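You operate a simulated robot arm through the tools that you are given. There is no shell and no other tool.

You are at the controls of a simulated two-armed robot. One attempt, no reset.

JOB
Measure vials H5 and M7 and rack each by its reading.
Fine: green rack up to 150, red rack over 150; leave the meter on and the other vials in place.

The check looks at the end state, three seconds after you hand in, the way a careful person would. Anything else that was tipped, shoved, dropped, spilled or broken makes it a failure.

ROBOT AND FRAMES
Two 7-joint arms with fingered hands on one trunk that stands fixed in place. Base frame: the origin is at the foot of the trunk, x ahead of it, y to its left, z up; the work surface is at about z = 0.8. Readings come in m, degrees, newtons and seconds.
The left shoulder is at [0.204, 0.125, 1.099], the right one opposite. Each reaches about 0.83 m from its shoulder. Payload 3.7 kg a hand.
The TCP of each hand is the grasp point between the finger pads, 0.025 m short of the fingertips. In the tool frame z runs along the fingers and y along their closing line. The gripper opens to 0.088 m; its body begins 0.029 m behind the TCP. The gripper is a hand of 5 fingers: y runs from the thumb to the fingers, the wrist lies at [-0.013, -0.097, -0.162] in the tool frame, and closing takes about 1.5 s.
Orientation is that of the tool frame in the base frame, as a unit quaternion [x, y, z, w]. With the fingers straight down and the wrist toward the robot, the tool's x, y and z point along [0, 1, 0], [1, 0, 0] and [0, 0, -1] of the base frame.

CONTROLS
- The arms move only by the tool drive_tool. It takes "left_steps", "right_steps" or both (then of equal length, played together; a hand with none holds still); each is a list that holds one entry, the list of rows, each a list of 7 numbers: the shift along the tool's x, y, z in m, then the turn, a rotation vector about the tool's x, y, z in degrees, then the opening, from 0 (shut) to 1 (fully open). In form: [[[dx, dy, dz, ax, ay, az, jaw], ...]]. A call has 1 to 20 rows; each row shifts and turns the commanded pose from where the row before left it, along the tool's axes as they then stand. Each row takes 0.2 s and may step no farther than 0.05 m and 8.6 degrees from the row before; otherwise, or with a gripper value out of range, the whole call is refused. Where a pose cannot be reached the arm comes as near as it can. A force on the tool above 40 N (or 10 N above the force at the start of the call, whichever is more), or a blocked arm, ends the call early, and 0.2 s more pass. The fingers move at their own pace (about 0.045 m/s each) and stop on an object; they squeeze with about 32 N. The grip force told is the motor's: it shows also when the fingers shut on nothing. Time passes only in rows, and 0.2 s behind the last, so rows that do not move let the fingers close. It gives the time, the measured TCP pose, the force on the tool (base axes), the opening and the grip force at its end, in the units of the frame above (readings bear some noise), with the torque about the TCP (base axes, N m) and any sound that the robot's microphone picked up, and new pictures: "show" is both (left out), scene, wrist or none (wrist: the cameras of the hands that moved).
- Cameras (640 x 400 px; columns grow to the right, rows downward): "scene" is now at [0.3003, -0.0641, 1.2551]; the picture's right is [-0.70, -0.72, 0.00], its down [-0.27, 0.26, -0.93] and it looks along [0.66, -0.65, -0.38] (base axes); focal length 214 px, centre (320, 200). "left" rides on the left gripper at [-0.059, -0.079, -0.105] in its tool frame; the picture's right is [-0.73, -0.32, 0.61], its down [0.62, -0.68, 0.38] and it looks along [0.29, 0.66, 0.70] (tool axes); focal length 234 px, centre (320, 200). "right" rides on the right gripper at [0.059, -0.079, -0.105] in its tool frame; the picture's right is [-0.73, 0.32, -0.61], its down [-0.62, -0.68, 0.38] and it looks along [-0.29, 0.66, 0.70] (tool axes); focal length 234 px, centre (320, 200). There is no depth. A picture from a camera that has moved, and an enlarged one, comes with that camera's place and axes in the base frame and with its lens.
- raise_lower(by): moves the trunk up (or, below 0, down) by that many m; the arms and the scene camera ride with it, the base frame stays. It gives what a move gives, with no picture.
- grasp_type(shape, hand): the hand has 5 fingers and takes this shape, open, in about a second: jaw (thumb against the fingers, like two jaws); tri (thumb and two fingers); tip (a fingertip pinch); poke (one finger out to press); point (the index stretched); flat (the hand flat); cup (the hand cupped); fist (a fist). The gripper value then closes the fingers along that shape, each until it touches; the sizes above hold for jaw. It gives what a move gives, with no picture.
- head_to(pan, tilt): turns the head with the scene camera to pan (to the left, within 80 degrees either way) and tilt (down, from -29 to 69), counted from straight ahead of the robot (the tilt from the chest, where the trunk bows). It gives what a move gives, and a new picture of the scene camera.
- inspect(camera, box): a new picture of the part [left, top, right, bottom] of that camera's present view, enlarged. It takes no simulated time.
- close_job(): hands the job in; it is judged then, once.

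Nothing tells you positions but the pictures and the camera data. Unless the task says otherwise, let go and move clear before handing in.

The tools are called after "Emit:" as name(argument=value, ...) on one line, values as JSON. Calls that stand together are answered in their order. drive_tool: Moves the arms, as the interface text tells. Its arguments: {"type":"object","properties":{"left_steps":{"type":"array","items":{"type":"array","items":{"type":"array","items":{"type":"number"}}}},"right_steps":{"type":"array","items":{"type":"array","items":{"type":"array","items":{"type":"number"}}}},"show":{"type":"string","enum":["both","scene","wrist","none"]}},"required":[]} The other tools are called the same way: raise_lower (by) moves the trunk up or down; grasp_type (shape, hand) gives the hand a shape; head_to (pan, tilt) turns the head that bears the scene camera; inspect (camera, box) takes an enlarged picture of a part of a camera's view; close_job () hands the job in.

At the start:

```text
time_s: 0.0
left_position: [0.5779, -0.0354, 1.1578]
left_orientation: [0.707, 0.707, 0.0, 0.0]
left_wrist_force: [0.3, -0.2, 0.2]
left_torque: [-0.02, -0.01, -0.01]
left_finger_gap: 0.0873
left_grasp_force: 0.1
left_shape: jaw
right_position: [0.3189, -0.4326, 1.1426]
right_orientation: [0.708, 0.707, 0.0, 0.001]
right_wrist_force: [-0.5, 0.4, -0.4]
right_torque: [0.01, -0.01, 0.04]
right_finger_gap: 0.0877
right_grasp_force: 0.0
right_shape: jaw
trunk travel left (down, up): [-0.125, 0.29]
head pan, tilt (commanded): [-44.2, 22.1]
```

scene: 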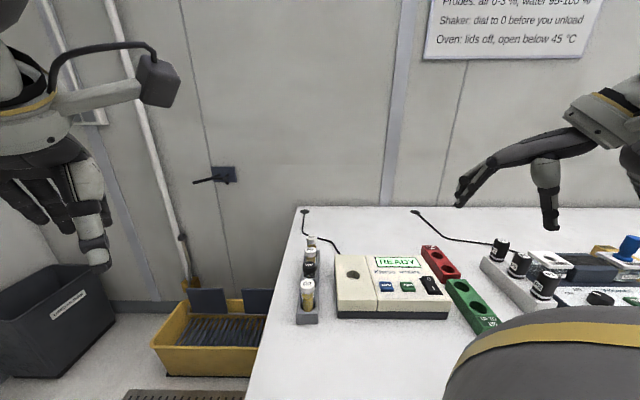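
right: 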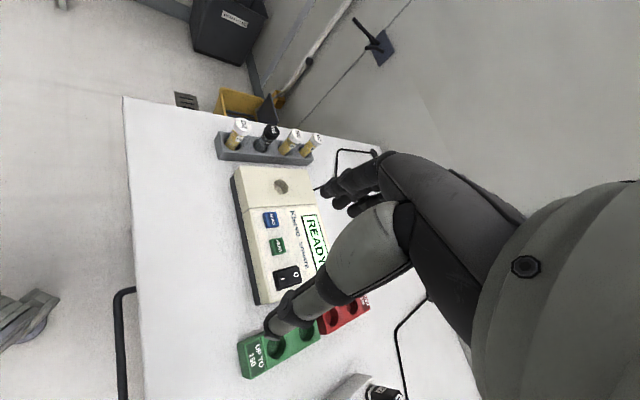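
left: 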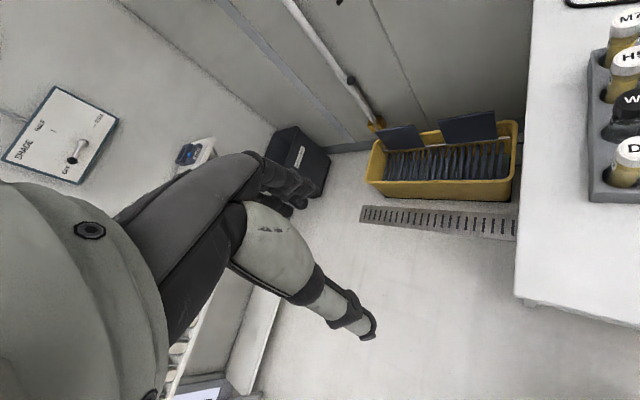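

I see a turbidity-style meter on the table with a four-vial holder to its right, and green and red racks to its left. I'll enlarge the views to read the labels and signs before I move.

Emit:
inspect(camera="scene", box=[280, 190, 520, 340])

Emit:
inspect(camera="right", box=[200, 90, 400, 215])

Emit:
inspect(camera="right", box=[220, 160, 420, 390])

Emit:
inspect(camera="left", box=[540, 0, 640, 210])

Emit:
head_to(pan=-40, tilt=0)

```text
2.67 times, centred on (400, 265) of scene
camera zoom: at [0.3003, -0.0641, 1.2551], right [-0.7, -0.72, 0.0], down [-0.27, 0.26, -0.93], along [0.66, -0.65, -0.38], focal length 572 px, centre (107, 27)
```

zoom: 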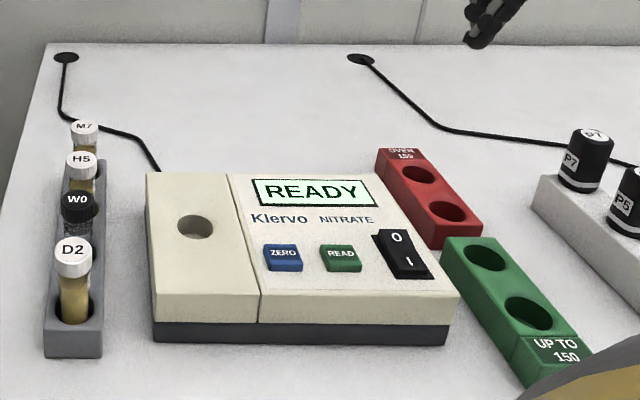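

```text
3.20 times, centred on (300, 152) of right
camera zoom: at [0.2388, -0.3738, 1.2482], right [0.32, -0.73, 0.61], down [-0.68, -0.62, -0.38], along [0.66, -0.29, -0.7], focal length 749 px, centre (384, 352)
```

zoom: 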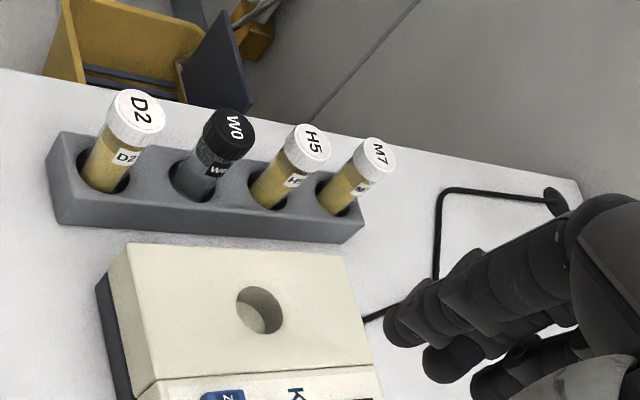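

```text
1.74 times, centred on (320, 275) of right
camera zoom: at [0.2388, -0.3738, 1.2482], right [0.32, -0.73, 0.61], down [-0.68, -0.62, -0.38], along [0.66, -0.29, -0.7], focal length 407 px, centre (320, 70)
```

zoom: 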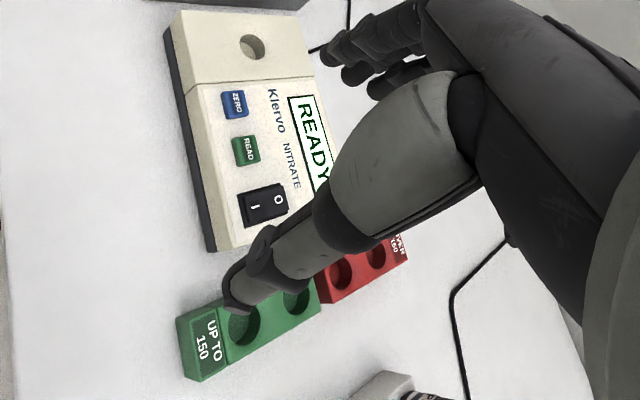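

```text
1.90 times, centred on (590, 105) of left
camera zoom: at [0.4974, -0.0954, 1.2615], right [-0.32, -0.73, -0.61], down [-0.68, 0.62, -0.38], along [0.66, 0.29, -0.7], focal length 446 px, centre (-194, 381)
```

zoom: 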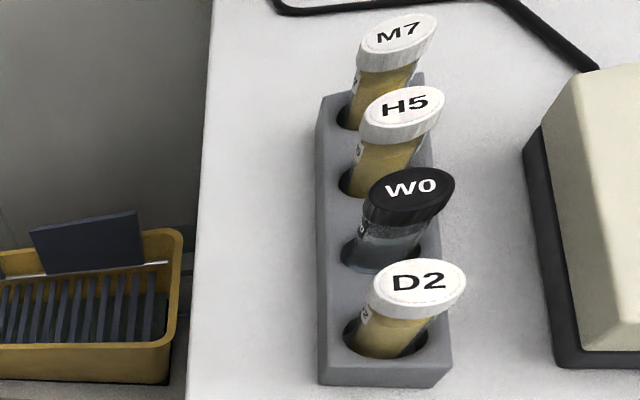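

```text
time_s: 0.9
left_position: [0.5774, -0.0365, 1.1577]
left_orientation: [0.707, 0.707, 0.0, 0.0]
left_wrist_force: [0.2, -0.5, -0.6]
left_torque: [0.03, 0.0, 0.02]
left_finger_gap: 0.0877
left_grasp_force: 0.1
left_shape: jaw
right_position: [0.3191, -0.4333, 1.1424]
right_orientation: [0.707, 0.708, 0.0, 0.0]
right_wrist_force: [1.2, 0.2, -0.1]
right_torque: [0.0, 0.04, -0.04]
right_finger_gap: 0.0879
right_grasp_force: 0.0
right_shape: jaw
trunk travel left (down, up): [-0.125, 0.29]
head pan, tilt (commanded): [-40.0, 0.0]
camera scene: at [0.3028, -0.0572, 1.2907], right [-0.64, -0.77, 0.0], down [0.0, 0.0, -1.0], along [0.77, -0.64, 0.0], focal length 214 px, centre (320, 200)
```

scene: 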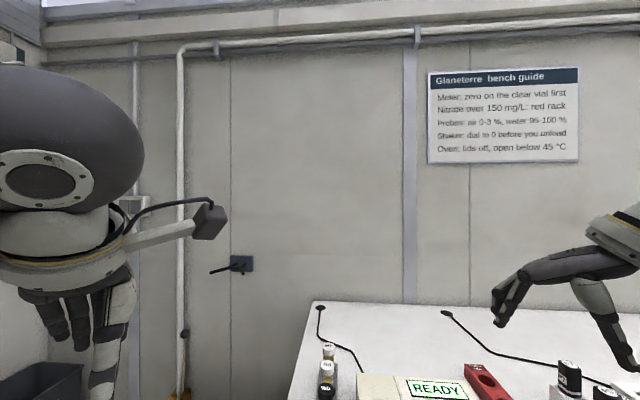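

The wall guide appears to say the meter must be zeroed on the clear vial first (W0). I'll enlarge the sign to be sure.

Emit:
inspect(camera="scene", box=[420, 60, 590, 170])

Emit:
head_to(pan=-35, tilt=45)

```text
3.64 times, centred on (505, 115) of scene
camera zoom: at [0.3028, -0.0572, 1.2907], right [-0.64, -0.77, 0.0], down [0.0, 0.0, -1.0], along [0.77, -0.64, 0.0], focal length 780 px, centre (-353, 509)
```

zoom: 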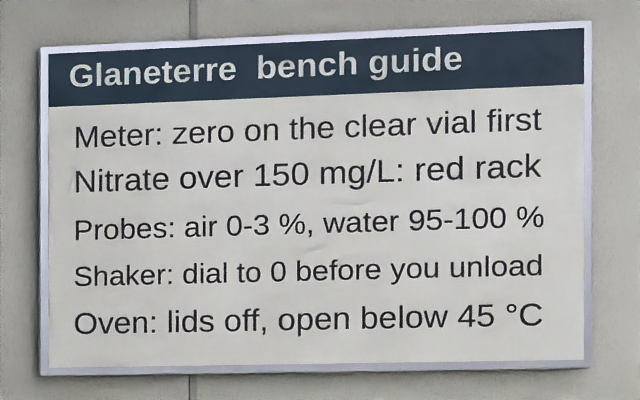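

```text
time_s: 2.0
left_position: [0.5786, -0.0354, 1.1565]
left_orientation: [0.707, 0.707, -0.001, 0.0]
left_wrist_force: [-0.8, 0.5, -0.5]
left_torque: [0.03, 0.01, -0.01]
left_finger_gap: 0.0879
left_grasp_force: 0.1
left_shape: jaw
right_position: [0.3184, -0.4321, 1.1441]
right_orientation: [0.707, 0.707, 0.001, 0.0]
right_wrist_force: [0.0, -0.7, -1.3]
right_torque: [0.01, 0.0, 0.01]
right_finger_gap: 0.088
right_grasp_force: 0.1
right_shape: jaw
trunk travel left (down, up): [-0.125, 0.29]
head pan, tilt (commanded): [-35.0, 45.0]
camera scene: at [0.3007, -0.0462, 1.2204], right [-0.57, -0.82, 0.0], down [-0.57, 0.4, -0.71], along [0.58, -0.41, -0.7], focal length 214 px, centre (320, 200)
```

scene: 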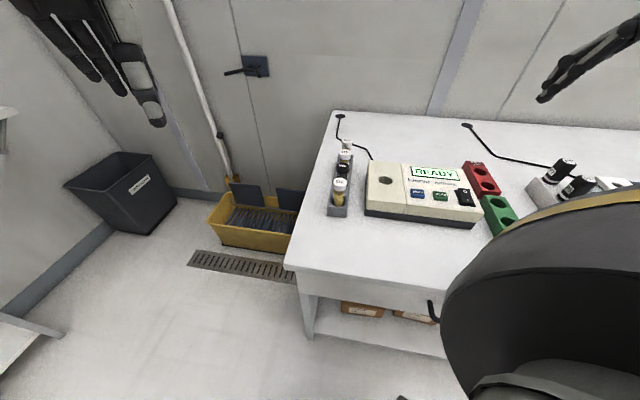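

The sign says to zero on the clear vial first, so W0 goes into the meter for ZERO and then back to its slot before H5 and M7 are read. By triangulation the vials run from about (0.59,-0.31) for D2 to (0.72,-0.44) for M7, and the meter well is near (0.56,-0.44,0.86). Next I'll compare the hand shapes.

Emit:
grasp_type(shape="tri", hand="right")

Emit:
head_to(pan=-75, tilt=15)

Emit:
inspect(camera="right", box=[0, 0, 640, 400])

```text
time_s: 2.9
left_position: [0.5776, -0.0368, 1.1572]
left_orientation: [0.707, 0.707, 0.0, 0.0]
left_wrist_force: [0.0, -0.2, 0.3]
left_torque: [0.01, 0.02, 0.02]
left_finger_gap: 0.0877
left_grasp_force: 0.1
left_shape: jaw
right_position: [0.3182, -0.4323, 1.1433]
right_orientation: [0.708, 0.707, 0.001, 0.0]
right_wrist_force: [0.8, 1.0, 0.5]
right_torque: [-0.04, 0.0, -0.02]
right_finger_gap: 0.0877
right_grasp_force: 0.1
right_shape: tri
trunk travel left (down, up): [-0.125, 0.29]
head pan, tilt (commanded): [-35.0, 45.0]
```

```text
time_s: 4.0
left_position: [0.5772, -0.0362, 1.1572]
left_orientation: [0.707, 0.707, 0.0, 0.0]
left_wrist_force: [-0.5, 0.4, -0.7]
left_torque: [-0.02, -0.01, 0.01]
left_finger_gap: 0.0878
left_grasp_force: 0.1
left_shape: jaw
right_position: [0.318, -0.433, 1.1426]
right_orientation: [0.707, 0.707, 0.0, 0.0]
right_wrist_force: [-0.3, -0.7, -0.3]
right_torque: [0.01, 0.01, 0.0]
right_finger_gap: 0.088
right_grasp_force: 0.1
right_shape: tri
trunk travel left (down, up): [-0.125, 0.29]
head pan, tilt (commanded): [-75.0, 15.0]
camera scene: at [0.2581, -0.0896, 1.2666], right [-0.97, -0.26, 0.0], down [-0.07, 0.25, -0.97], along [0.25, -0.93, -0.26], focal length 214 px, centre (320, 200)
```

scene: 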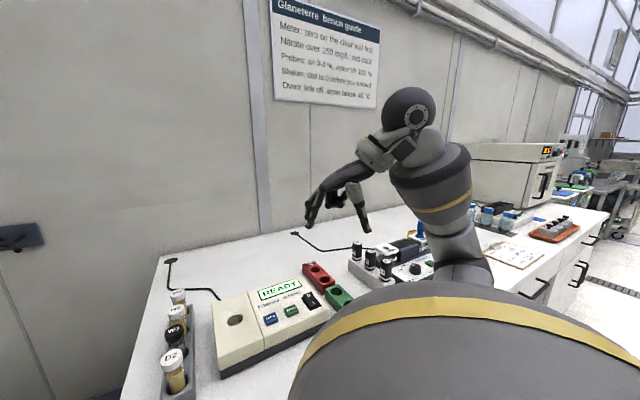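

```text
1.00 times, centred on (320, 200) of right (not enlarged: the box is as wide or as high as the picture)
camera zoom: at [0.2388, -0.3738, 1.2482], right [0.32, -0.73, 0.61], down [-0.68, -0.62, -0.38], along [0.66, -0.29, -0.7], focal length 234 px, centre (320, 200)
```

zoom: 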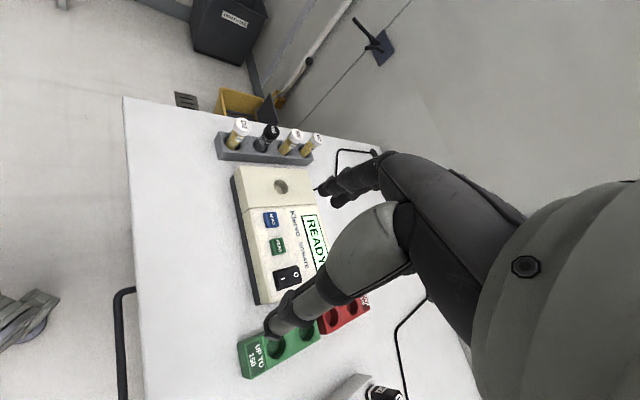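

The right hand is now in tri shape and hangs above the right part of the bench. I'll enlarge the hand and the bench.

Emit:
inspect(camera="scene", box=[290, 140, 400, 240])

Emit:
inspect(camera="scene", box=[140, 240, 380, 400])

Emit:
inspect(camera="right", box=[240, 120, 440, 350])

```text
4.00 times, centred on (345, 190) of scene
camera zoom: at [0.2581, -0.0896, 1.2666], right [-0.97, -0.26, 0.0], down [-0.07, 0.25, -0.97], along [0.25, -0.93, -0.26], focal length 858 px, centre (220, 240)
```

zoom: 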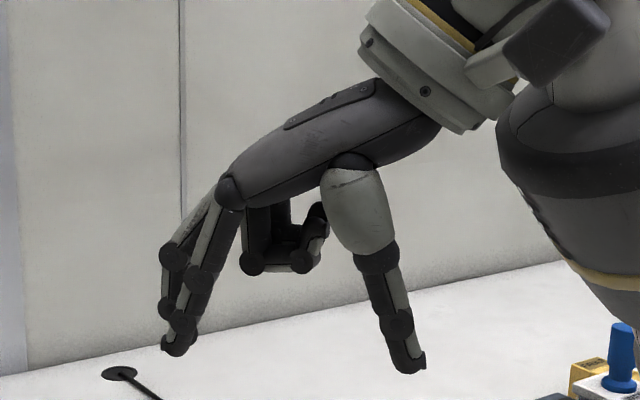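

```text
2.50 times, centred on (260, 320) of scene
camera zoom: at [0.2581, -0.0896, 1.2666], right [-0.97, -0.26, 0.0], down [-0.07, 0.25, -0.97], along [0.25, -0.93, -0.26], focal length 536 px, centre (470, -100)
```

zoom: 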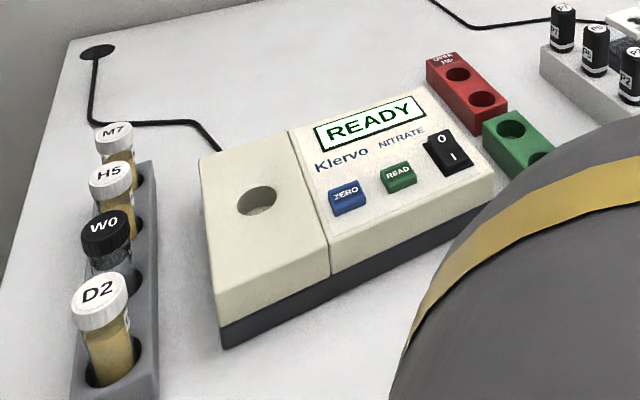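

```text
1.74 times, centred on (340, 235) of right
camera zoom: at [0.2388, -0.3738, 1.2482], right [0.32, -0.73, 0.61], down [-0.68, -0.62, -0.38], along [0.66, -0.29, -0.7], focal length 407 px, centre (285, 139)
```

zoom: 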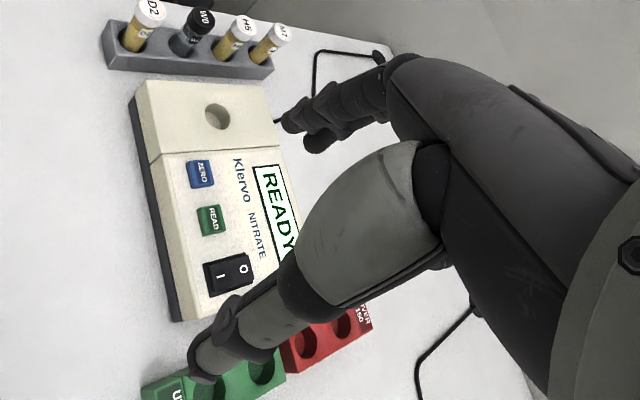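

In tri shape the thumb opposes two fingers, centred on the TCP, which is narrow enough to grip one vial across the row. I'll turn the right hand 45° so its closing line crosses the row, and move the left hand out of the way.

Emit:
drive_tool(left_steps=[[[0.025, 0, 0, 0, 0, 0, 1], [0.025, 0, 0, 0, 0, 0, 1], [0.025, 0, 0, 0, 0, 0, 1], [0.025, 0, 0, 0, 0, 0, 1], [0.025, 0, 0, 0, 0, 0, 1], [0.025, 0, 0, 0, 0, 0, 1]]], right_steps=[[[0, 0, 0, 0, 0, -7.5, 1], [0, 0, 0, 0, 0, -7.5, 1], [0, 0, 0, 0, 0, -7.5, 1], [0, 0, 0, 0, 0, -7.5, 1], [0, 0, 0, 0, 0, -7.5, 1], [0, 0, 0, 0, 0, -7.5, 1]]], show="both")

```text
time_s: 5.3
left_position: [0.5764, 0.1145, 1.1585]
left_orientation: [0.707, 0.707, -0.001, 0.001]
left_wrist_force: [0.1, -0.1, 0.3]
left_torque: [0.01, -0.01, -0.04]
left_finger_gap: 0.0876
left_grasp_force: 0.0
left_shape: jaw
right_position: [0.3175, -0.4335, 1.1428]
right_orientation: [0.382, 0.924, 0.0, 0.0]
right_wrist_force: [0.0, -0.1, -0.3]
right_torque: [0.01, -0.03, 0.02]
right_finger_gap: 0.0877
right_grasp_force: 0.0
right_shape: tri
trunk travel left (down, up): [-0.125, 0.29]
head pan, tilt (commanded): [-75.0, 15.0]
camera scene: at [0.2579, -0.0892, 1.2667], right [-0.97, -0.26, 0.0], down [-0.07, 0.25, -0.97], along [0.25, -0.93, -0.26], focal length 214 px, centre (320, 200)
camera right: at [0.22, -0.4468, 1.2483], right [0.74, -0.28, 0.61], down [-0.04, -0.92, -0.38], along [0.67, 0.26, -0.7], focal length 234 px, centre (320, 200)
camera left: at [0.4969, 0.055, 1.2621], right [-0.32, -0.73, -0.61], down [-0.68, 0.62, -0.38], along [0.66, 0.29, -0.7], focal length 234 px, centre (320, 200)
```

scene: 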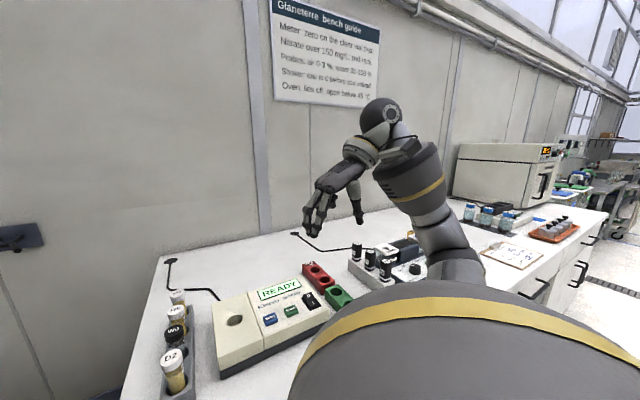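
right: 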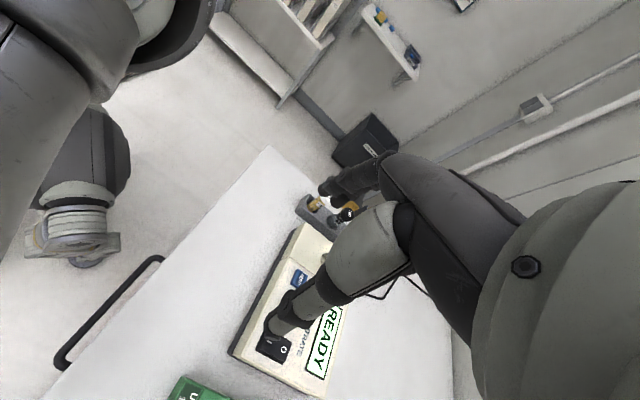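
left: 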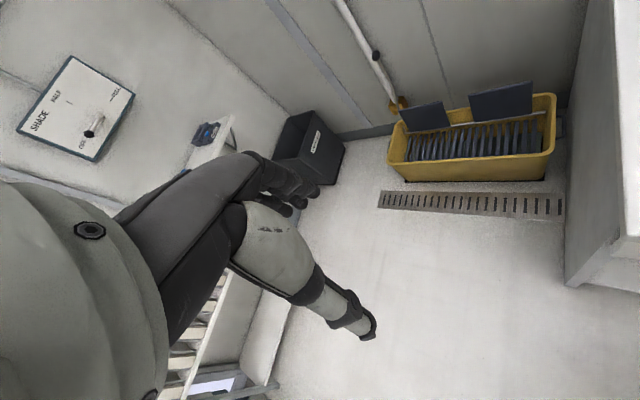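

The rotation worked as expected. Next I'll move the right hand high above W0, at about (0.632,-0.352), and look from closer.

Emit:
drive_tool(right_steps=[[[-0.0165, 0.028, 0.009, 0, 0, 0, 1], [-0.0165, 0.028, 0.009, 0, 0, 0, 1], [-0.0165, 0.028, 0.009, 0, 0, 0, 1], [-0.0165, 0.028, 0.009, 0, 0, 0, 1], [-0.0165, 0.028, 0.009, 0, 0, 0, 1], [-0.0165, 0.028, 0.009, 0, 0, 0, 1], [-0.0165, 0.028, 0.009, 0, 0, 0, 1], [-0.0165, 0.028, 0.009, 0, 0, 0, 1], [-0.0165, 0.028, 0.009, 0, 0, 0, 1], [-0.0165, 0.028, 0.009, 0, 0, 0, 1], [0, 0, 0, 0, 0, 0, 1]]], show="both")

Emit:
head_to(pan=-44, tilt=30)

```text
time_s: 7.8
left_position: [0.5763, 0.1131, 1.158]
left_orientation: [0.707, 0.708, 0.0, 0.0]
left_wrist_force: [0.4, 1.1, 0.0]
left_torque: [0.01, -0.01, 0.02]
left_finger_gap: 0.0876
left_grasp_force: 0.0
left_shape: jaw
right_position: [0.6333, -0.3513, 1.0533]
right_orientation: [0.384, 0.923, 0.0, 0.0]
right_wrist_force: [-0.3, -0.5, 0.4]
right_torque: [-0.01, -0.02, 0.0]
right_finger_gap: 0.0877
right_grasp_force: 0.0
right_shape: tri
trunk travel left (down, up): [-0.125, 0.29]
head pan, tilt (commanded): [-75.0, 15.0]
camera scene: at [0.2577, -0.0896, 1.2668], right [-0.97, -0.26, 0.0], down [-0.07, 0.25, -0.97], along [0.25, -0.93, -0.26], focal length 214 px, centre (320, 200)
camera right: at [0.536, -0.3651, 1.1592], right [0.74, -0.29, 0.61], down [-0.04, -0.92, -0.38], along [0.67, 0.26, -0.7], focal length 234 px, centre (320, 200)
```

scene: 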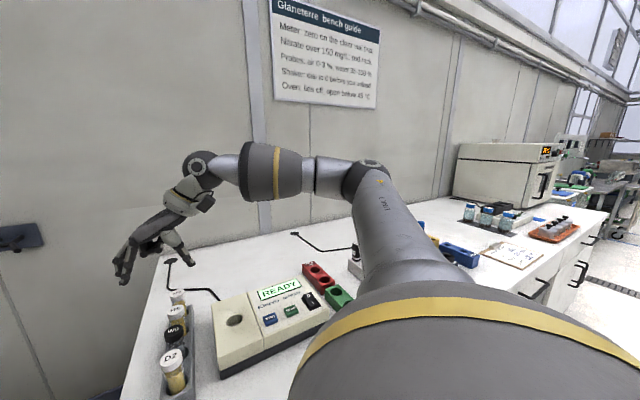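
right: 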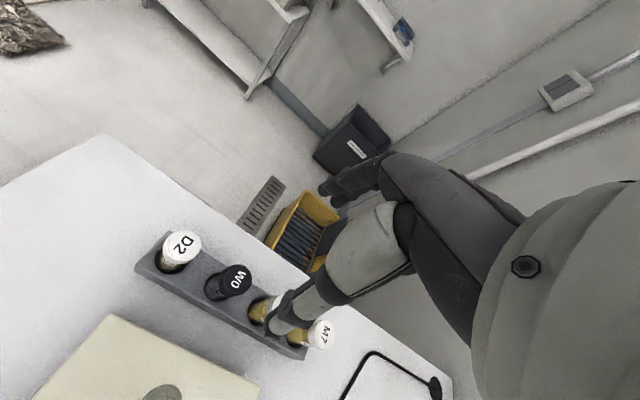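

```text
time_s: 8.7
left_position: [0.5779, 0.1136, 1.1583]
left_orientation: [0.707, 0.707, -0.001, -0.001]
left_wrist_force: [0.1, -0.5, 0.2]
left_torque: [0.0, 0.0, 0.02]
left_finger_gap: 0.088
left_grasp_force: 0.1
left_shape: jaw
right_position: [0.6336, -0.3525, 1.0539]
right_orientation: [0.382, 0.924, -0.001, 0.0]
right_wrist_force: [0.6, 0.9, -0.5]
right_torque: [0.0, -0.02, 0.01]
right_finger_gap: 0.0875
right_grasp_force: 0.1
right_shape: tri
trunk travel left (down, up): [-0.125, 0.29]
head pan, tilt (commanded): [-44.0, 30.0]
camera scene: at [0.2988, -0.0623, 1.2425], right [-0.7, -0.72, 0.0], down [-0.36, 0.35, -0.87], along [0.62, -0.6, -0.5], focal length 214 px, centre (320, 200)
```

scene: 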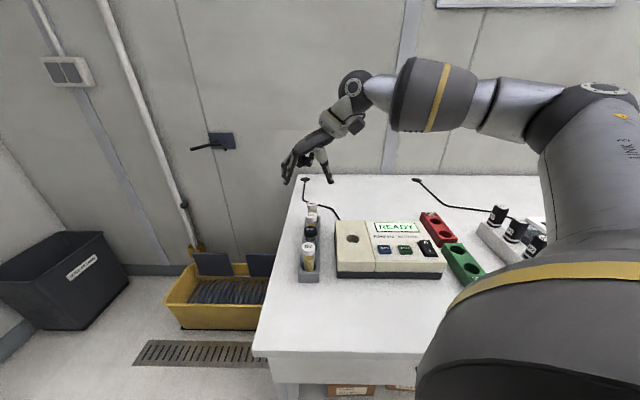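

The close view puts W0 at about (0.633,-0.352) with its cap top near z=0.899, matching my earlier estimate. I'll zoom in on the vials for their proportions before descending.

Emit:
inspect(camera="right", box=[120, 210, 360, 370])

Emit:
inspect(camera="scene", box=[270, 130, 390, 290])

```text
2.50 times, centred on (240, 290) of right
camera zoom: at [0.5359, -0.3651, 1.1592], right [0.74, -0.29, 0.61], down [-0.04, -0.92, -0.38], along [0.67, 0.26, -0.7], focal length 585 px, centre (520, -25)
```

zoom: 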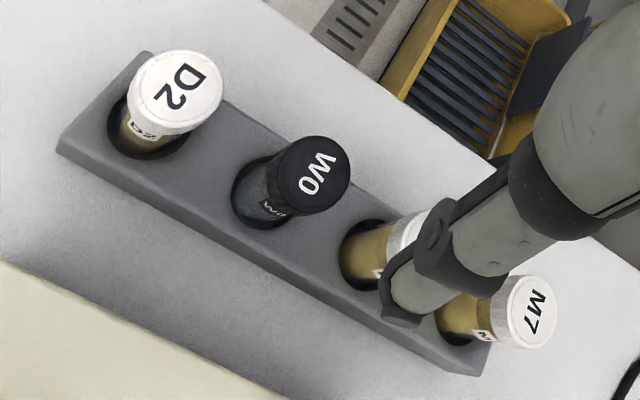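

```text
2.50 times, centred on (330, 210) of scene
camera zoom: at [0.2988, -0.0623, 1.2425], right [-0.7, -0.72, 0.0], down [-0.36, 0.35, -0.87], along [0.62, -0.6, -0.5], focal length 536 px, centre (295, 175)
```

zoom: 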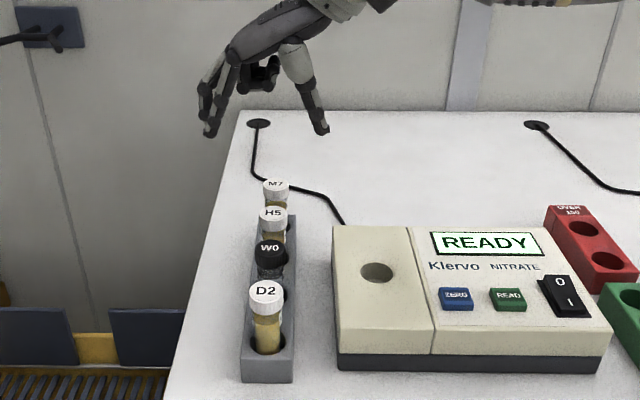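

The curled ring and little fingers sit close to the neighbouring vial's cap height, so I need to know how low they hang. I'll partly close the hand in the air and look at its geometry.

Emit:
drive_tool(right_steps=[[[0, 0, 0, 0, 0, 0, 0.37], [0, 0, 0, 0, 0, 0, 0.37], [0, 0, 0, 0, 0, 0, 0.37], [0, 0, 0, 0, 0, 0, 0.37], [0, 0, 0, 0, 0, 0, 0.37]]], show="none")

Emit:
inspect(camera="scene", box=[260, 90, 360, 190])

Emit:
inspect(camera="right", box=[120, 130, 440, 370])

```text
time_s: 9.9
left_position: [0.5767, 0.1137, 1.1568]
left_orientation: [0.708, 0.706, 0.0, 0.001]
left_wrist_force: [0.0, -1.1, -0.2]
left_torque: [-0.01, -0.04, -0.02]
left_finger_gap: 0.0875
left_grasp_force: 0.1
left_shape: jaw
right_position: [0.6347, -0.352, 1.0534]
right_orientation: [0.384, 0.924, 0.0, 0.0]
right_wrist_force: [-0.9, -0.6, -0.7]
right_torque: [0.03, -0.03, 0.0]
right_finger_gap: 0.0331
right_grasp_force: 0.1
right_shape: tri
trunk travel left (down, up): [-0.125, 0.29]
head pan, tilt (commanded): [-44.0, 30.0]
```

```text
4.00 times, centred on (310, 140) of scene
camera zoom: at [0.2989, -0.0622, 1.2424], right [-0.69, -0.72, 0.0], down [-0.36, 0.35, -0.87], along [0.62, -0.6, -0.5], focal length 858 px, centre (360, 440)
```

zoom: 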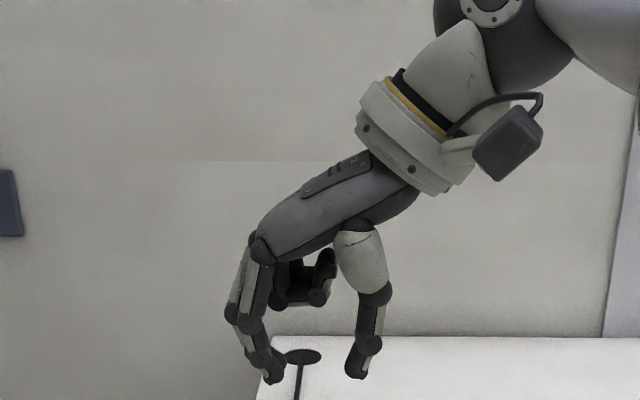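

```text
1.67 times, centred on (280, 250) of right
camera zoom: at [0.5359, -0.3651, 1.1591], right [0.74, -0.29, 0.61], down [-0.04, -0.92, -0.38], along [0.67, 0.26, -0.7], focal length 390 px, centre (387, 117)
```

zoom: 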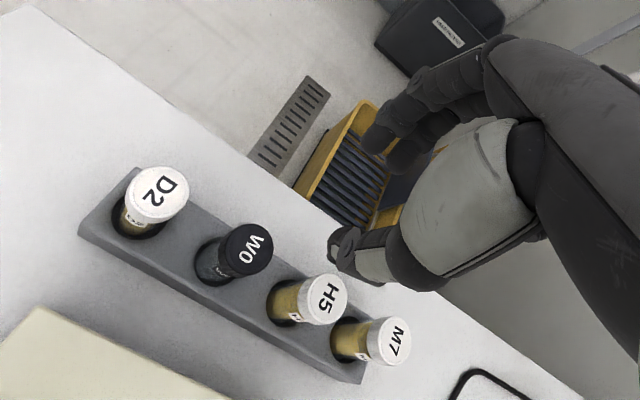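

In tri, the curled fingers hang at roughly TCP height, which is tight over a neighbouring cap. I'll check the tip shape for comparison.

Emit:
grasp_type(shape="tip", hand="right")

Emit:
inspect(camera="scene", box=[260, 90, 360, 190])

Emit:
inspect(camera="right", box=[120, 130, 440, 370])

Emit:
drive_tool(right_steps=[[[0, 0, 0, 0, 0, 0, 0.37], [0, 0, 0, 0, 0, 0, 0.37], [0, 0, 0, 0, 0, 0, 0.37], [0, 0, 0, 0, 0, 0, 0.37], [0, 0, 0, 0, 0, 0, 0.37]]], show="none")

Emit:
inspect(camera="scene", box=[260, 90, 360, 190])

Emit:
inspect(camera="right", box=[120, 130, 440, 370])

```text
time_s: 10.8
left_position: [0.5779, 0.1135, 1.1581]
left_orientation: [0.707, 0.707, 0.0, 0.0]
left_wrist_force: [0.1, -0.2, 0.6]
left_torque: [-0.02, 0.03, -0.04]
left_finger_gap: 0.0879
left_grasp_force: 0.1
left_shape: jaw
right_position: [0.6337, -0.3508, 1.0528]
right_orientation: [0.383, 0.924, -0.001, 0.001]
right_wrist_force: [-0.3, 0.2, -0.2]
right_torque: [-0.04, 0.0, 0.04]
right_finger_gap: 0.0873
right_grasp_force: 0.0
right_shape: tip
trunk travel left (down, up): [-0.125, 0.29]
head pan, tilt (commanded): [-44.0, 30.0]
```

```text
4.00 times, centred on (310, 140) of scene
camera zoom: at [0.2989, -0.0622, 1.2424], right [-0.69, -0.72, 0.0], down [-0.36, 0.35, -0.87], along [0.62, -0.6, -0.5], focal length 858 px, centre (360, 440)
```

zoom: 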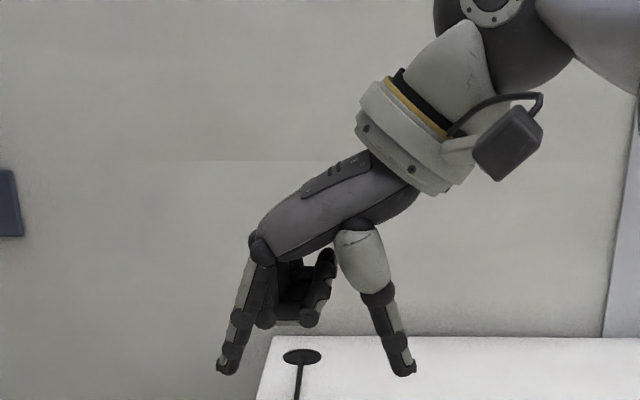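

```text
1.67 times, centred on (280, 250) of right
camera zoom: at [0.5359, -0.3651, 1.1591], right [0.74, -0.29, 0.61], down [-0.04, -0.92, -0.38], along [0.67, 0.26, -0.7], focal length 390 px, centre (387, 117)
```

zoom: 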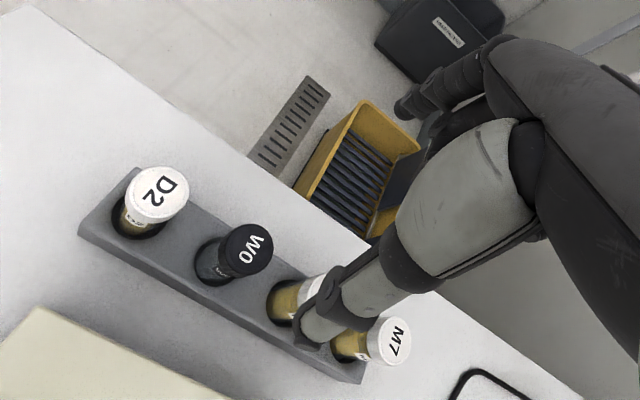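

```text
time_s: 12.0
left_position: [0.5769, 0.113, 1.1586]
left_orientation: [0.707, 0.707, 0.0, -0.001]
left_wrist_force: [0.0, 0.5, 0.0]
left_torque: [0.03, 0.01, 0.02]
left_finger_gap: 0.0876
left_grasp_force: 0.2
left_shape: jaw
right_position: [0.6339, -0.3513, 1.0546]
right_orientation: [0.383, 0.924, 0.0, 0.0]
right_wrist_force: [-0.4, -0.4, -0.7]
right_torque: [0.03, 0.01, 0.0]
right_finger_gap: 0.0332
right_grasp_force: 0.1
right_shape: tip
trunk travel left (down, up): [-0.125, 0.29]
head pan, tilt (commanded): [-44.0, 30.0]
```

```text
4.00 times, centred on (310, 140) of scene
camera zoom: at [0.2989, -0.0622, 1.2424], right [-0.69, -0.72, 0.0], down [-0.36, 0.35, -0.87], along [0.62, -0.6, -0.5], focal length 858 px, centre (360, 440)
```

zoom: 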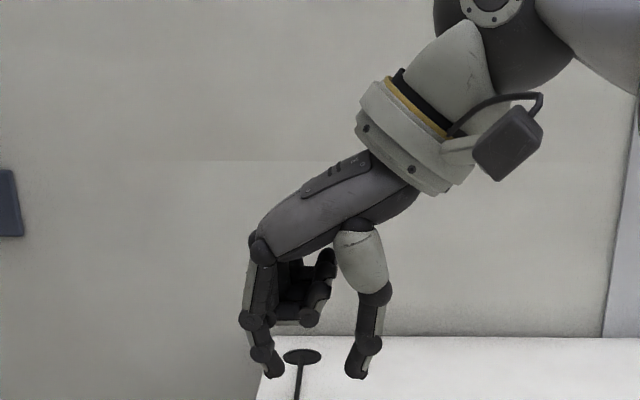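

```text
1.67 times, centred on (280, 250) of right
camera zoom: at [0.5359, -0.3651, 1.1591], right [0.74, -0.29, 0.61], down [-0.04, -0.92, -0.38], along [0.67, 0.26, -0.7], focal length 390 px, centre (387, 117)
```

zoom: 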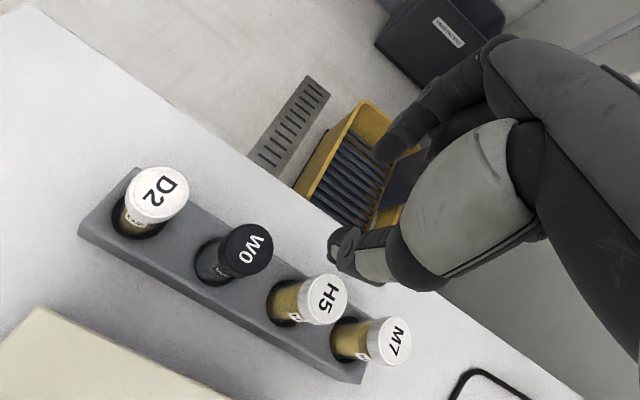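

Tip leaves its curled fingers even lower, so I'll go back to tri and tilt the hand 15° so the curled side rides above the neighbouring vial.

Emit:
grasp_type(shape="tri", hand="right")

Emit:
drive_tool(right_steps=[[[0, 0, 0, 0, -7.5, 0, 1], [0, 0, 0, 0, -7.5, 0, 1], [0, 0, 0, 0, 0, 0, 1]]], show="both")

```text
time_s: 12.9
left_position: [0.5771, 0.1136, 1.1585]
left_orientation: [0.707, 0.707, -0.001, 0.0]
left_wrist_force: [-0.5, 0.0, 0.0]
left_torque: [0.0, 0.01, -0.01]
left_finger_gap: 0.0877
left_grasp_force: 0.1
left_shape: jaw
right_position: [0.6334, -0.3515, 1.0537]
right_orientation: [0.382, 0.924, 0.0, 0.0]
right_wrist_force: [0.4, 0.5, -0.7]
right_torque: [-0.03, 0.05, -0.01]
right_finger_gap: 0.0875
right_grasp_force: 0.0
right_shape: tri
trunk travel left (down, up): [-0.125, 0.29]
head pan, tilt (commanded): [-44.0, 30.0]
```

```text
time_s: 13.7
left_position: [0.5772, 0.1143, 1.1568]
left_orientation: [0.707, 0.707, -0.001, 0.0]
left_wrist_force: [0.6, 0.5, -0.1]
left_torque: [0.01, 0.03, 0.0]
left_finger_gap: 0.0876
left_grasp_force: 0.0
left_shape: jaw
right_position: [0.6336, -0.352, 1.053]
right_orientation: [0.38, 0.916, -0.049, 0.121]
right_wrist_force: [0.0, -0.3, 0.4]
right_torque: [0.01, 0.01, -0.01]
right_finger_gap: 0.0876
right_grasp_force: 0.1
right_shape: tri
trunk travel left (down, up): [-0.125, 0.29]
head pan, tilt (commanded): [-44.0, 30.0]
camera scene: at [0.2989, -0.0622, 1.2424], right [-0.69, -0.72, 0.0], down [-0.36, 0.35, -0.87], along [0.62, -0.6, -0.5], focal length 214 px, centre (320, 200)
camera right: at [0.5178, -0.347, 1.1399], right [0.61, -0.16, 0.78], down [0.01, -0.98, -0.21], along [0.79, 0.14, -0.6], focal length 234 px, centre (320, 200)
```

scene: 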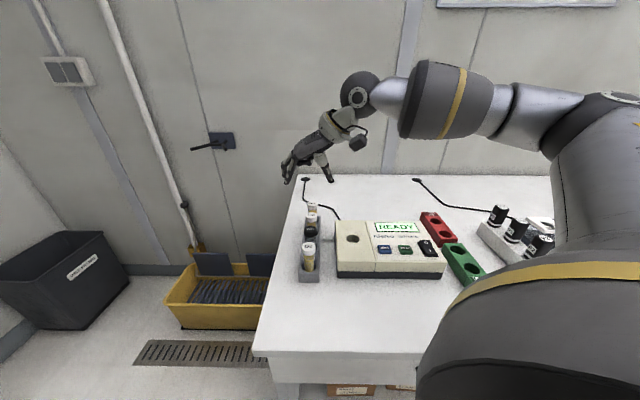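
right: 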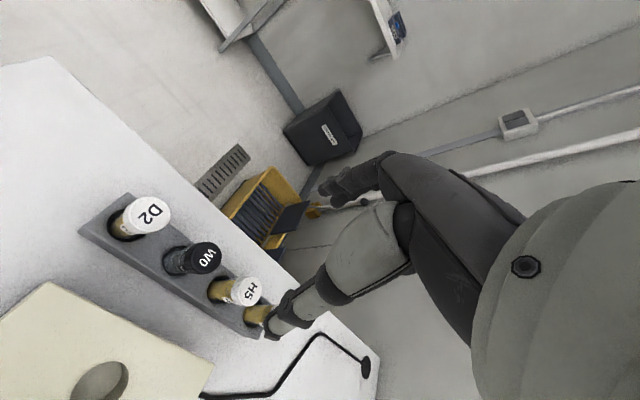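

The tilt is in the right direction. I'll descend above W0 to about z=0.93 with the hand partly open and check alignment.

Emit:
drive_tool(right_steps=[[[0.0058, -0.0002, 0.0197, 0, 0, 0, 0.75], [0.0058, -0.0002, 0.0197, 0, 0, 0, 0.75], [0.0058, -0.0002, 0.0197, 0, 0, 0, 0.75], [0.0058, -0.0002, 0.0197, 0, 0, 0, 0.75], [0.0058, -0.0002, 0.0197, 0, 0, 0, 0.75], [0.0058, -0.0002, 0.0197, 0, 0, 0, 0.75], [0, 0, 0, 0, 0, 0, 0.75]]], show="wrist")

Emit:
inspect(camera="scene", box=[260, 130, 400, 300])

```text
time_s: 15.3
left_position: [0.5757, 0.1134, 1.1565]
left_orientation: [0.707, 0.707, -0.001, -0.001]
left_wrist_force: [-0.4, 1.4, 0.0]
left_torque: [-0.01, 0.0, -0.01]
left_finger_gap: 0.0875
left_grasp_force: 0.1
left_shape: jaw
right_position: [0.6301, -0.3488, 0.9303]
right_orientation: [0.379, 0.916, -0.05, 0.119]
right_wrist_force: [0.3, 0.0, 0.0]
right_torque: [0.02, -0.01, -0.03]
right_finger_gap: 0.0664
right_grasp_force: 0.0
right_shape: tri
trunk travel left (down, up): [-0.125, 0.29]
head pan, tilt (commanded): [-44.0, 30.0]
camera right: at [0.5142, -0.3457, 1.016], right [0.61, -0.16, 0.77], down [0.01, -0.98, -0.21], along [0.79, 0.14, -0.6], focal length 234 px, centre (320, 200)
```

right: 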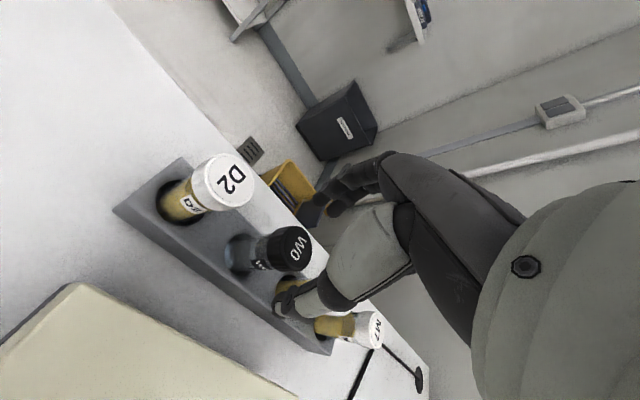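

```text
2.35 times, centred on (330, 215) of scene
camera zoom: at [0.2987, -0.0622, 1.2425], right [-0.69, -0.72, 0.0], down [-0.36, 0.35, -0.87], along [0.62, -0.6, -0.5], focal length 505 px, centre (296, 165)
```

zoom: 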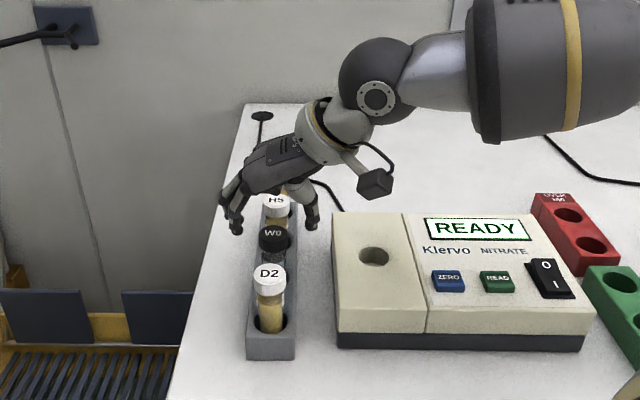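

The hand is straddling W0's column. I'll enlarge the wrist view to refine the cap's position and height.

Emit:
inspect(camera="right", box=[150, 130, 390, 370])

Emit:
inspect(camera="scene", box=[290, 190, 370, 250])

```text
1.67 times, centred on (270, 250) of right
camera zoom: at [0.5142, -0.3457, 1.016], right [0.61, -0.16, 0.77], down [0.01, -0.98, -0.21], along [0.79, 0.14, -0.6], focal length 390 px, centre (403, 117)
```

zoom: 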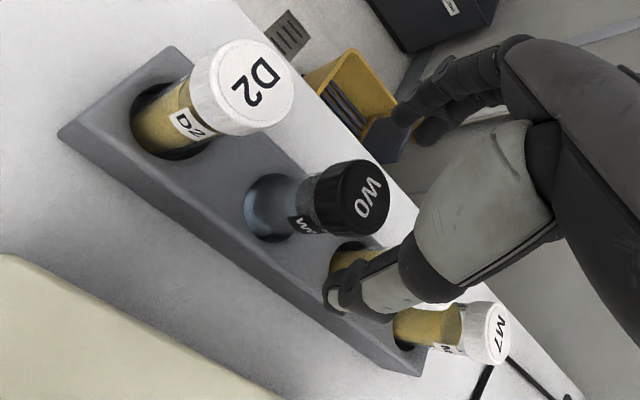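

```text
6.67 times, centred on (330, 220) of scene
camera zoom: at [0.2987, -0.0622, 1.2425], right [-0.69, -0.72, 0.0], down [-0.36, 0.35, -0.87], along [0.62, -0.6, -0.5], focal length 1430 px, centre (253, 67)
```

zoom: 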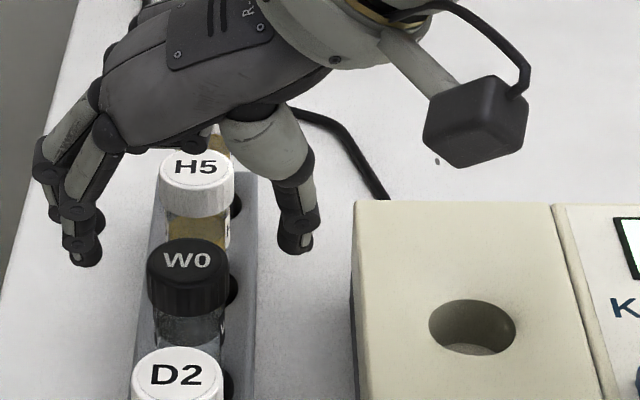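

Refined, W0's cap top is at about (0.635,-0.352,0.897), and the TCP is centred over it to within a couple of mm. I'll lower to cap level and check before closing.

Emit:
drive_tool(right_steps=[[[0.0013, 0.0003, 0.0082, 0, 0, 0, 0.75], [0.0013, 0.0003, 0.0082, 0, 0, 0, 0.75], [0.0013, 0.0002, 0.0082, 0, 0, 0, 0.75], [0.0013, 0.0002, 0.0082, 0, 0, 0, 0.75], [0, 0, 0, 0, 0, 0, 0.75]]], show="none")

Emit:
inspect(camera="scene", box=[290, 190, 370, 250])

Emit:
inspect(camera="right", box=[230, 130, 450, 370])

```text
time_s: 16.5
left_position: [0.5777, 0.1133, 1.1582]
left_orientation: [0.707, 0.707, 0.0, 0.0]
left_wrist_force: [0.6, 0.4, -0.5]
left_torque: [0.01, -0.01, 0.02]
left_finger_gap: 0.0879
left_grasp_force: 0.1
left_shape: jaw
right_position: [0.6328, -0.3532, 0.8968]
right_orientation: [0.379, 0.916, -0.051, 0.12]
right_wrist_force: [0.3, -0.3, 1.0]
right_torque: [0.01, 0.0, 0.01]
right_finger_gap: 0.0661
right_grasp_force: 0.1
right_shape: tri
trunk travel left (down, up): [-0.125, 0.29]
head pan, tilt (commanded): [-44.0, 30.0]
```

```text
6.67 times, centred on (330, 220) of scene
camera zoom: at [0.2988, -0.0622, 1.2425], right [-0.69, -0.72, 0.0], down [-0.36, 0.35, -0.87], along [0.62, -0.6, -0.5], focal length 1430 px, centre (253, 67)
```

zoom: 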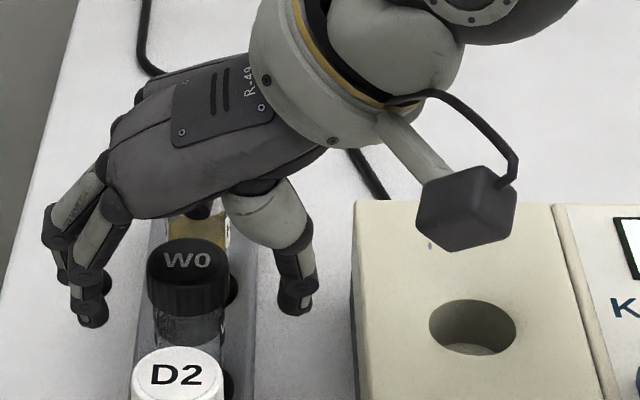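

```text
1.67 times, centred on (340, 250) of right
camera zoom: at [0.5172, -0.349, 0.9823], right [0.61, -0.16, 0.77], down [0.01, -0.98, -0.21], along [0.79, 0.14, -0.6], focal length 390 px, centre (287, 117)
```

zoom: 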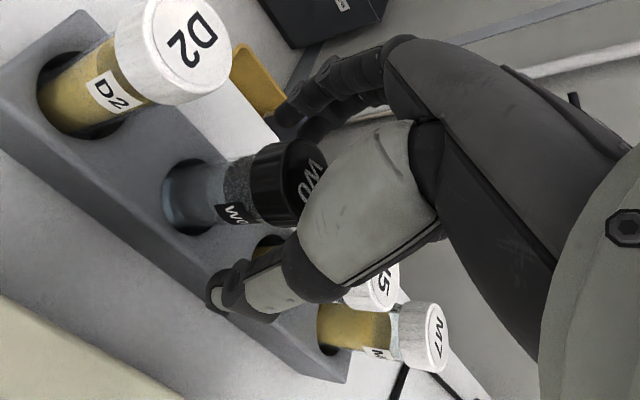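

The hand is about 3 mm off-centre toward the meter side, so I'll correct that, lower a little more and close on W0's cap.

Emit:
drive_tool(right_steps=[[[0.0004, 0.0015, 0.0015, 0, 0, 0, 0.75], [0.0004, 0.0015, 0.0015, 0, 0, 0, 0.75], [0, 0, 0, 0, 0, 0, 0.6], [0, 0, 0, 0, 0, 0, 0.5], [0, 0, 0, 0, 0, 0, 0.4], [0, 0, 0, 0, 0, 0, 0.2], [0, 0, 0, 0, 0, 0, 0], [0, 0, 0, 0, 0, 0, 0], [0, 0, 0, 0, 0, 0, 0], [0, 0, 0, 0, 0, 0, 0]]], show="none")

Emit:
inspect(camera="scene", box=[290, 190, 370, 250])

Emit:
inspect(camera="right", box=[230, 130, 450, 370])

```text
time_s: 18.7
left_position: [0.5771, 0.1136, 1.1594]
left_orientation: [0.707, 0.707, 0.0, 0.0]
left_wrist_force: [0.4, 1.1, 0.0]
left_torque: [0.02, -0.02, 0.02]
left_finger_gap: 0.0879
left_grasp_force: 0.0
left_shape: jaw
right_position: [0.6357, -0.3512, 0.8926]
right_orientation: [0.379, 0.916, -0.05, 0.121]
right_wrist_force: [0.6, 0.0, 0.1]
right_torque: [0.04, 0.0, -0.02]
right_finger_gap: 0.0205
right_grasp_force: 32.2
right_shape: tri
trunk travel left (down, up): [-0.125, 0.29]
head pan, tilt (commanded): [-44.0, 30.0]
```

```text
6.67 times, centred on (330, 220) of scene
camera zoom: at [0.2989, -0.0622, 1.2424], right [-0.69, -0.72, 0.0], down [-0.36, 0.35, -0.87], along [0.62, -0.6, -0.5], focal length 1430 px, centre (253, 67)
```

zoom: 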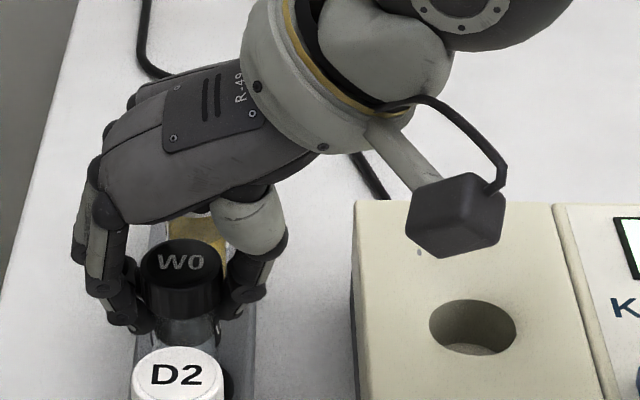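

```text
1.67 times, centred on (340, 250) of right
camera zoom: at [0.5195, -0.3469, 0.9798], right [0.61, -0.16, 0.77], down [0.01, -0.98, -0.21], along [0.79, 0.14, -0.6], focal length 390 px, centre (287, 117)
```

zoom: 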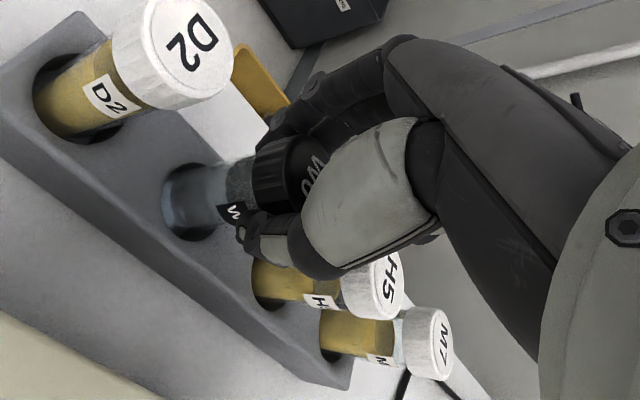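

The grip holds at 32 N with the fingers around W0's cap and neck. I'll lift straight up slowly.

Emit:
drive_tool(right_steps=[[[-0.0026, 0, -0.0097, 0, 0, 0, 0], [-0.0026, 0, -0.0097, 0, 0, 0, 0], [-0.0039, 0, -0.0145, 0, 0, 0, 0], [-0.0039, 0, -0.0145, 0, 0, 0, 0], [-0.0039, 0, -0.0145, 0, 0, 0, 0], [-0.0039, 0, -0.0145, 0, 0, 0, 0], [-0.0026, 0, -0.0097, 0, 0, 0, 0], [0, 0, 0, 0, 0, 0, 0]]], show="both")

Emit:
inspect(camera="scene", box=[270, 150, 390, 280])

Emit:
inspect(camera="right", box=[180, 130, 420, 370])

```text
time_s: 20.5
left_position: [0.5763, 0.1137, 1.1574]
left_orientation: [0.707, 0.707, 0.0, -0.001]
left_wrist_force: [0.8, 0.1, 0.2]
left_torque: [0.0, 0.0, 0.03]
left_finger_gap: 0.0876
left_grasp_force: 0.0
left_shape: jaw
right_position: [0.6352, -0.3496, 0.983]
right_orientation: [0.379, 0.916, -0.051, 0.12]
right_wrist_force: [-0.1, -0.6, -1.7]
right_torque: [-0.02, -0.01, 0.01]
right_finger_gap: 0.0202
right_grasp_force: 31.7
right_shape: tri
trunk travel left (down, up): [-0.125, 0.29]
head pan, tilt (commanded): [-44.0, 30.0]
camera scene: at [0.299, -0.0622, 1.2424], right [-0.69, -0.72, 0.0], down [-0.36, 0.35, -0.87], along [0.62, -0.6, -0.5], focal length 214 px, centre (320, 200)
camera right: at [0.5197, -0.3457, 1.0708], right [0.61, -0.16, 0.77], down [0.01, -0.98, -0.21], along [0.79, 0.14, -0.6], focal length 234 px, centre (320, 200)
```

scene: 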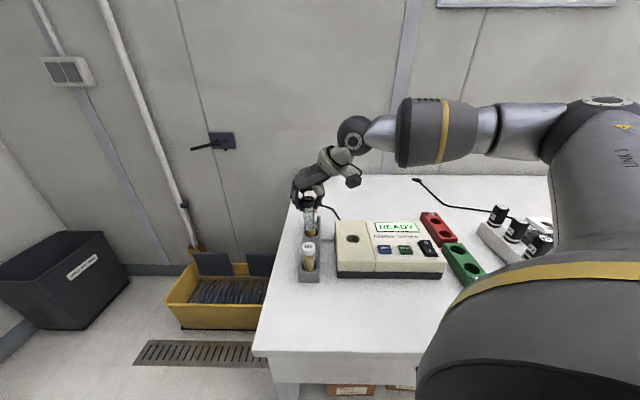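
right: 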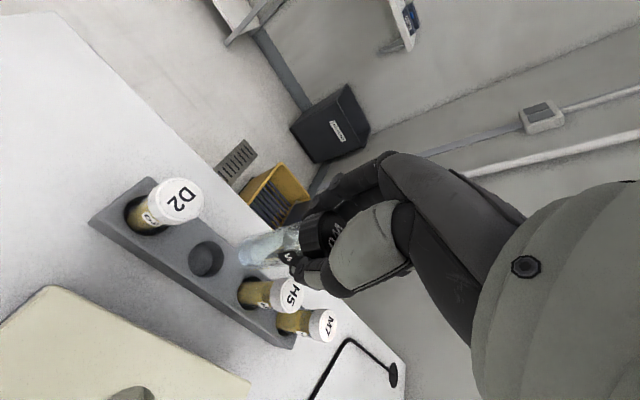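

```text
3.08 times, centred on (330, 215) of scene
camera zoom: at [0.299, -0.0622, 1.2424], right [-0.69, -0.72, 0.0], down [-0.36, 0.35, -0.87], along [0.62, -0.6, -0.5], focal length 660 px, centre (289, 154)
```

zoom: 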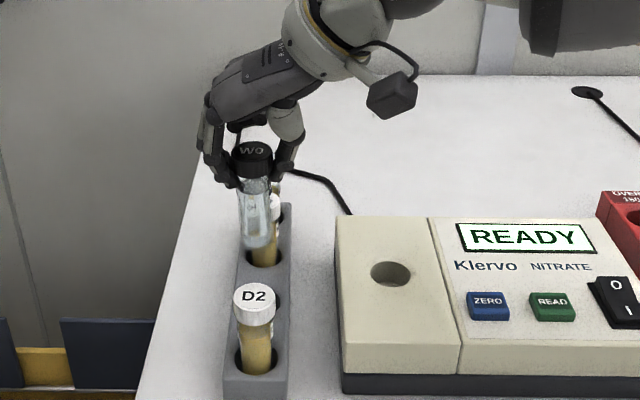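

```text
1.67 times, centred on (300, 250) of right
camera zoom: at [0.5197, -0.3457, 1.0708], right [0.61, -0.16, 0.77], down [0.01, -0.98, -0.21], along [0.79, 0.14, -0.6], focal length 390 px, centre (353, 117)
```

zoom: 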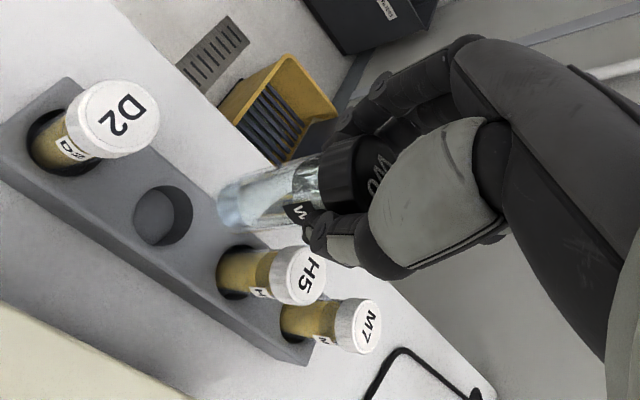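

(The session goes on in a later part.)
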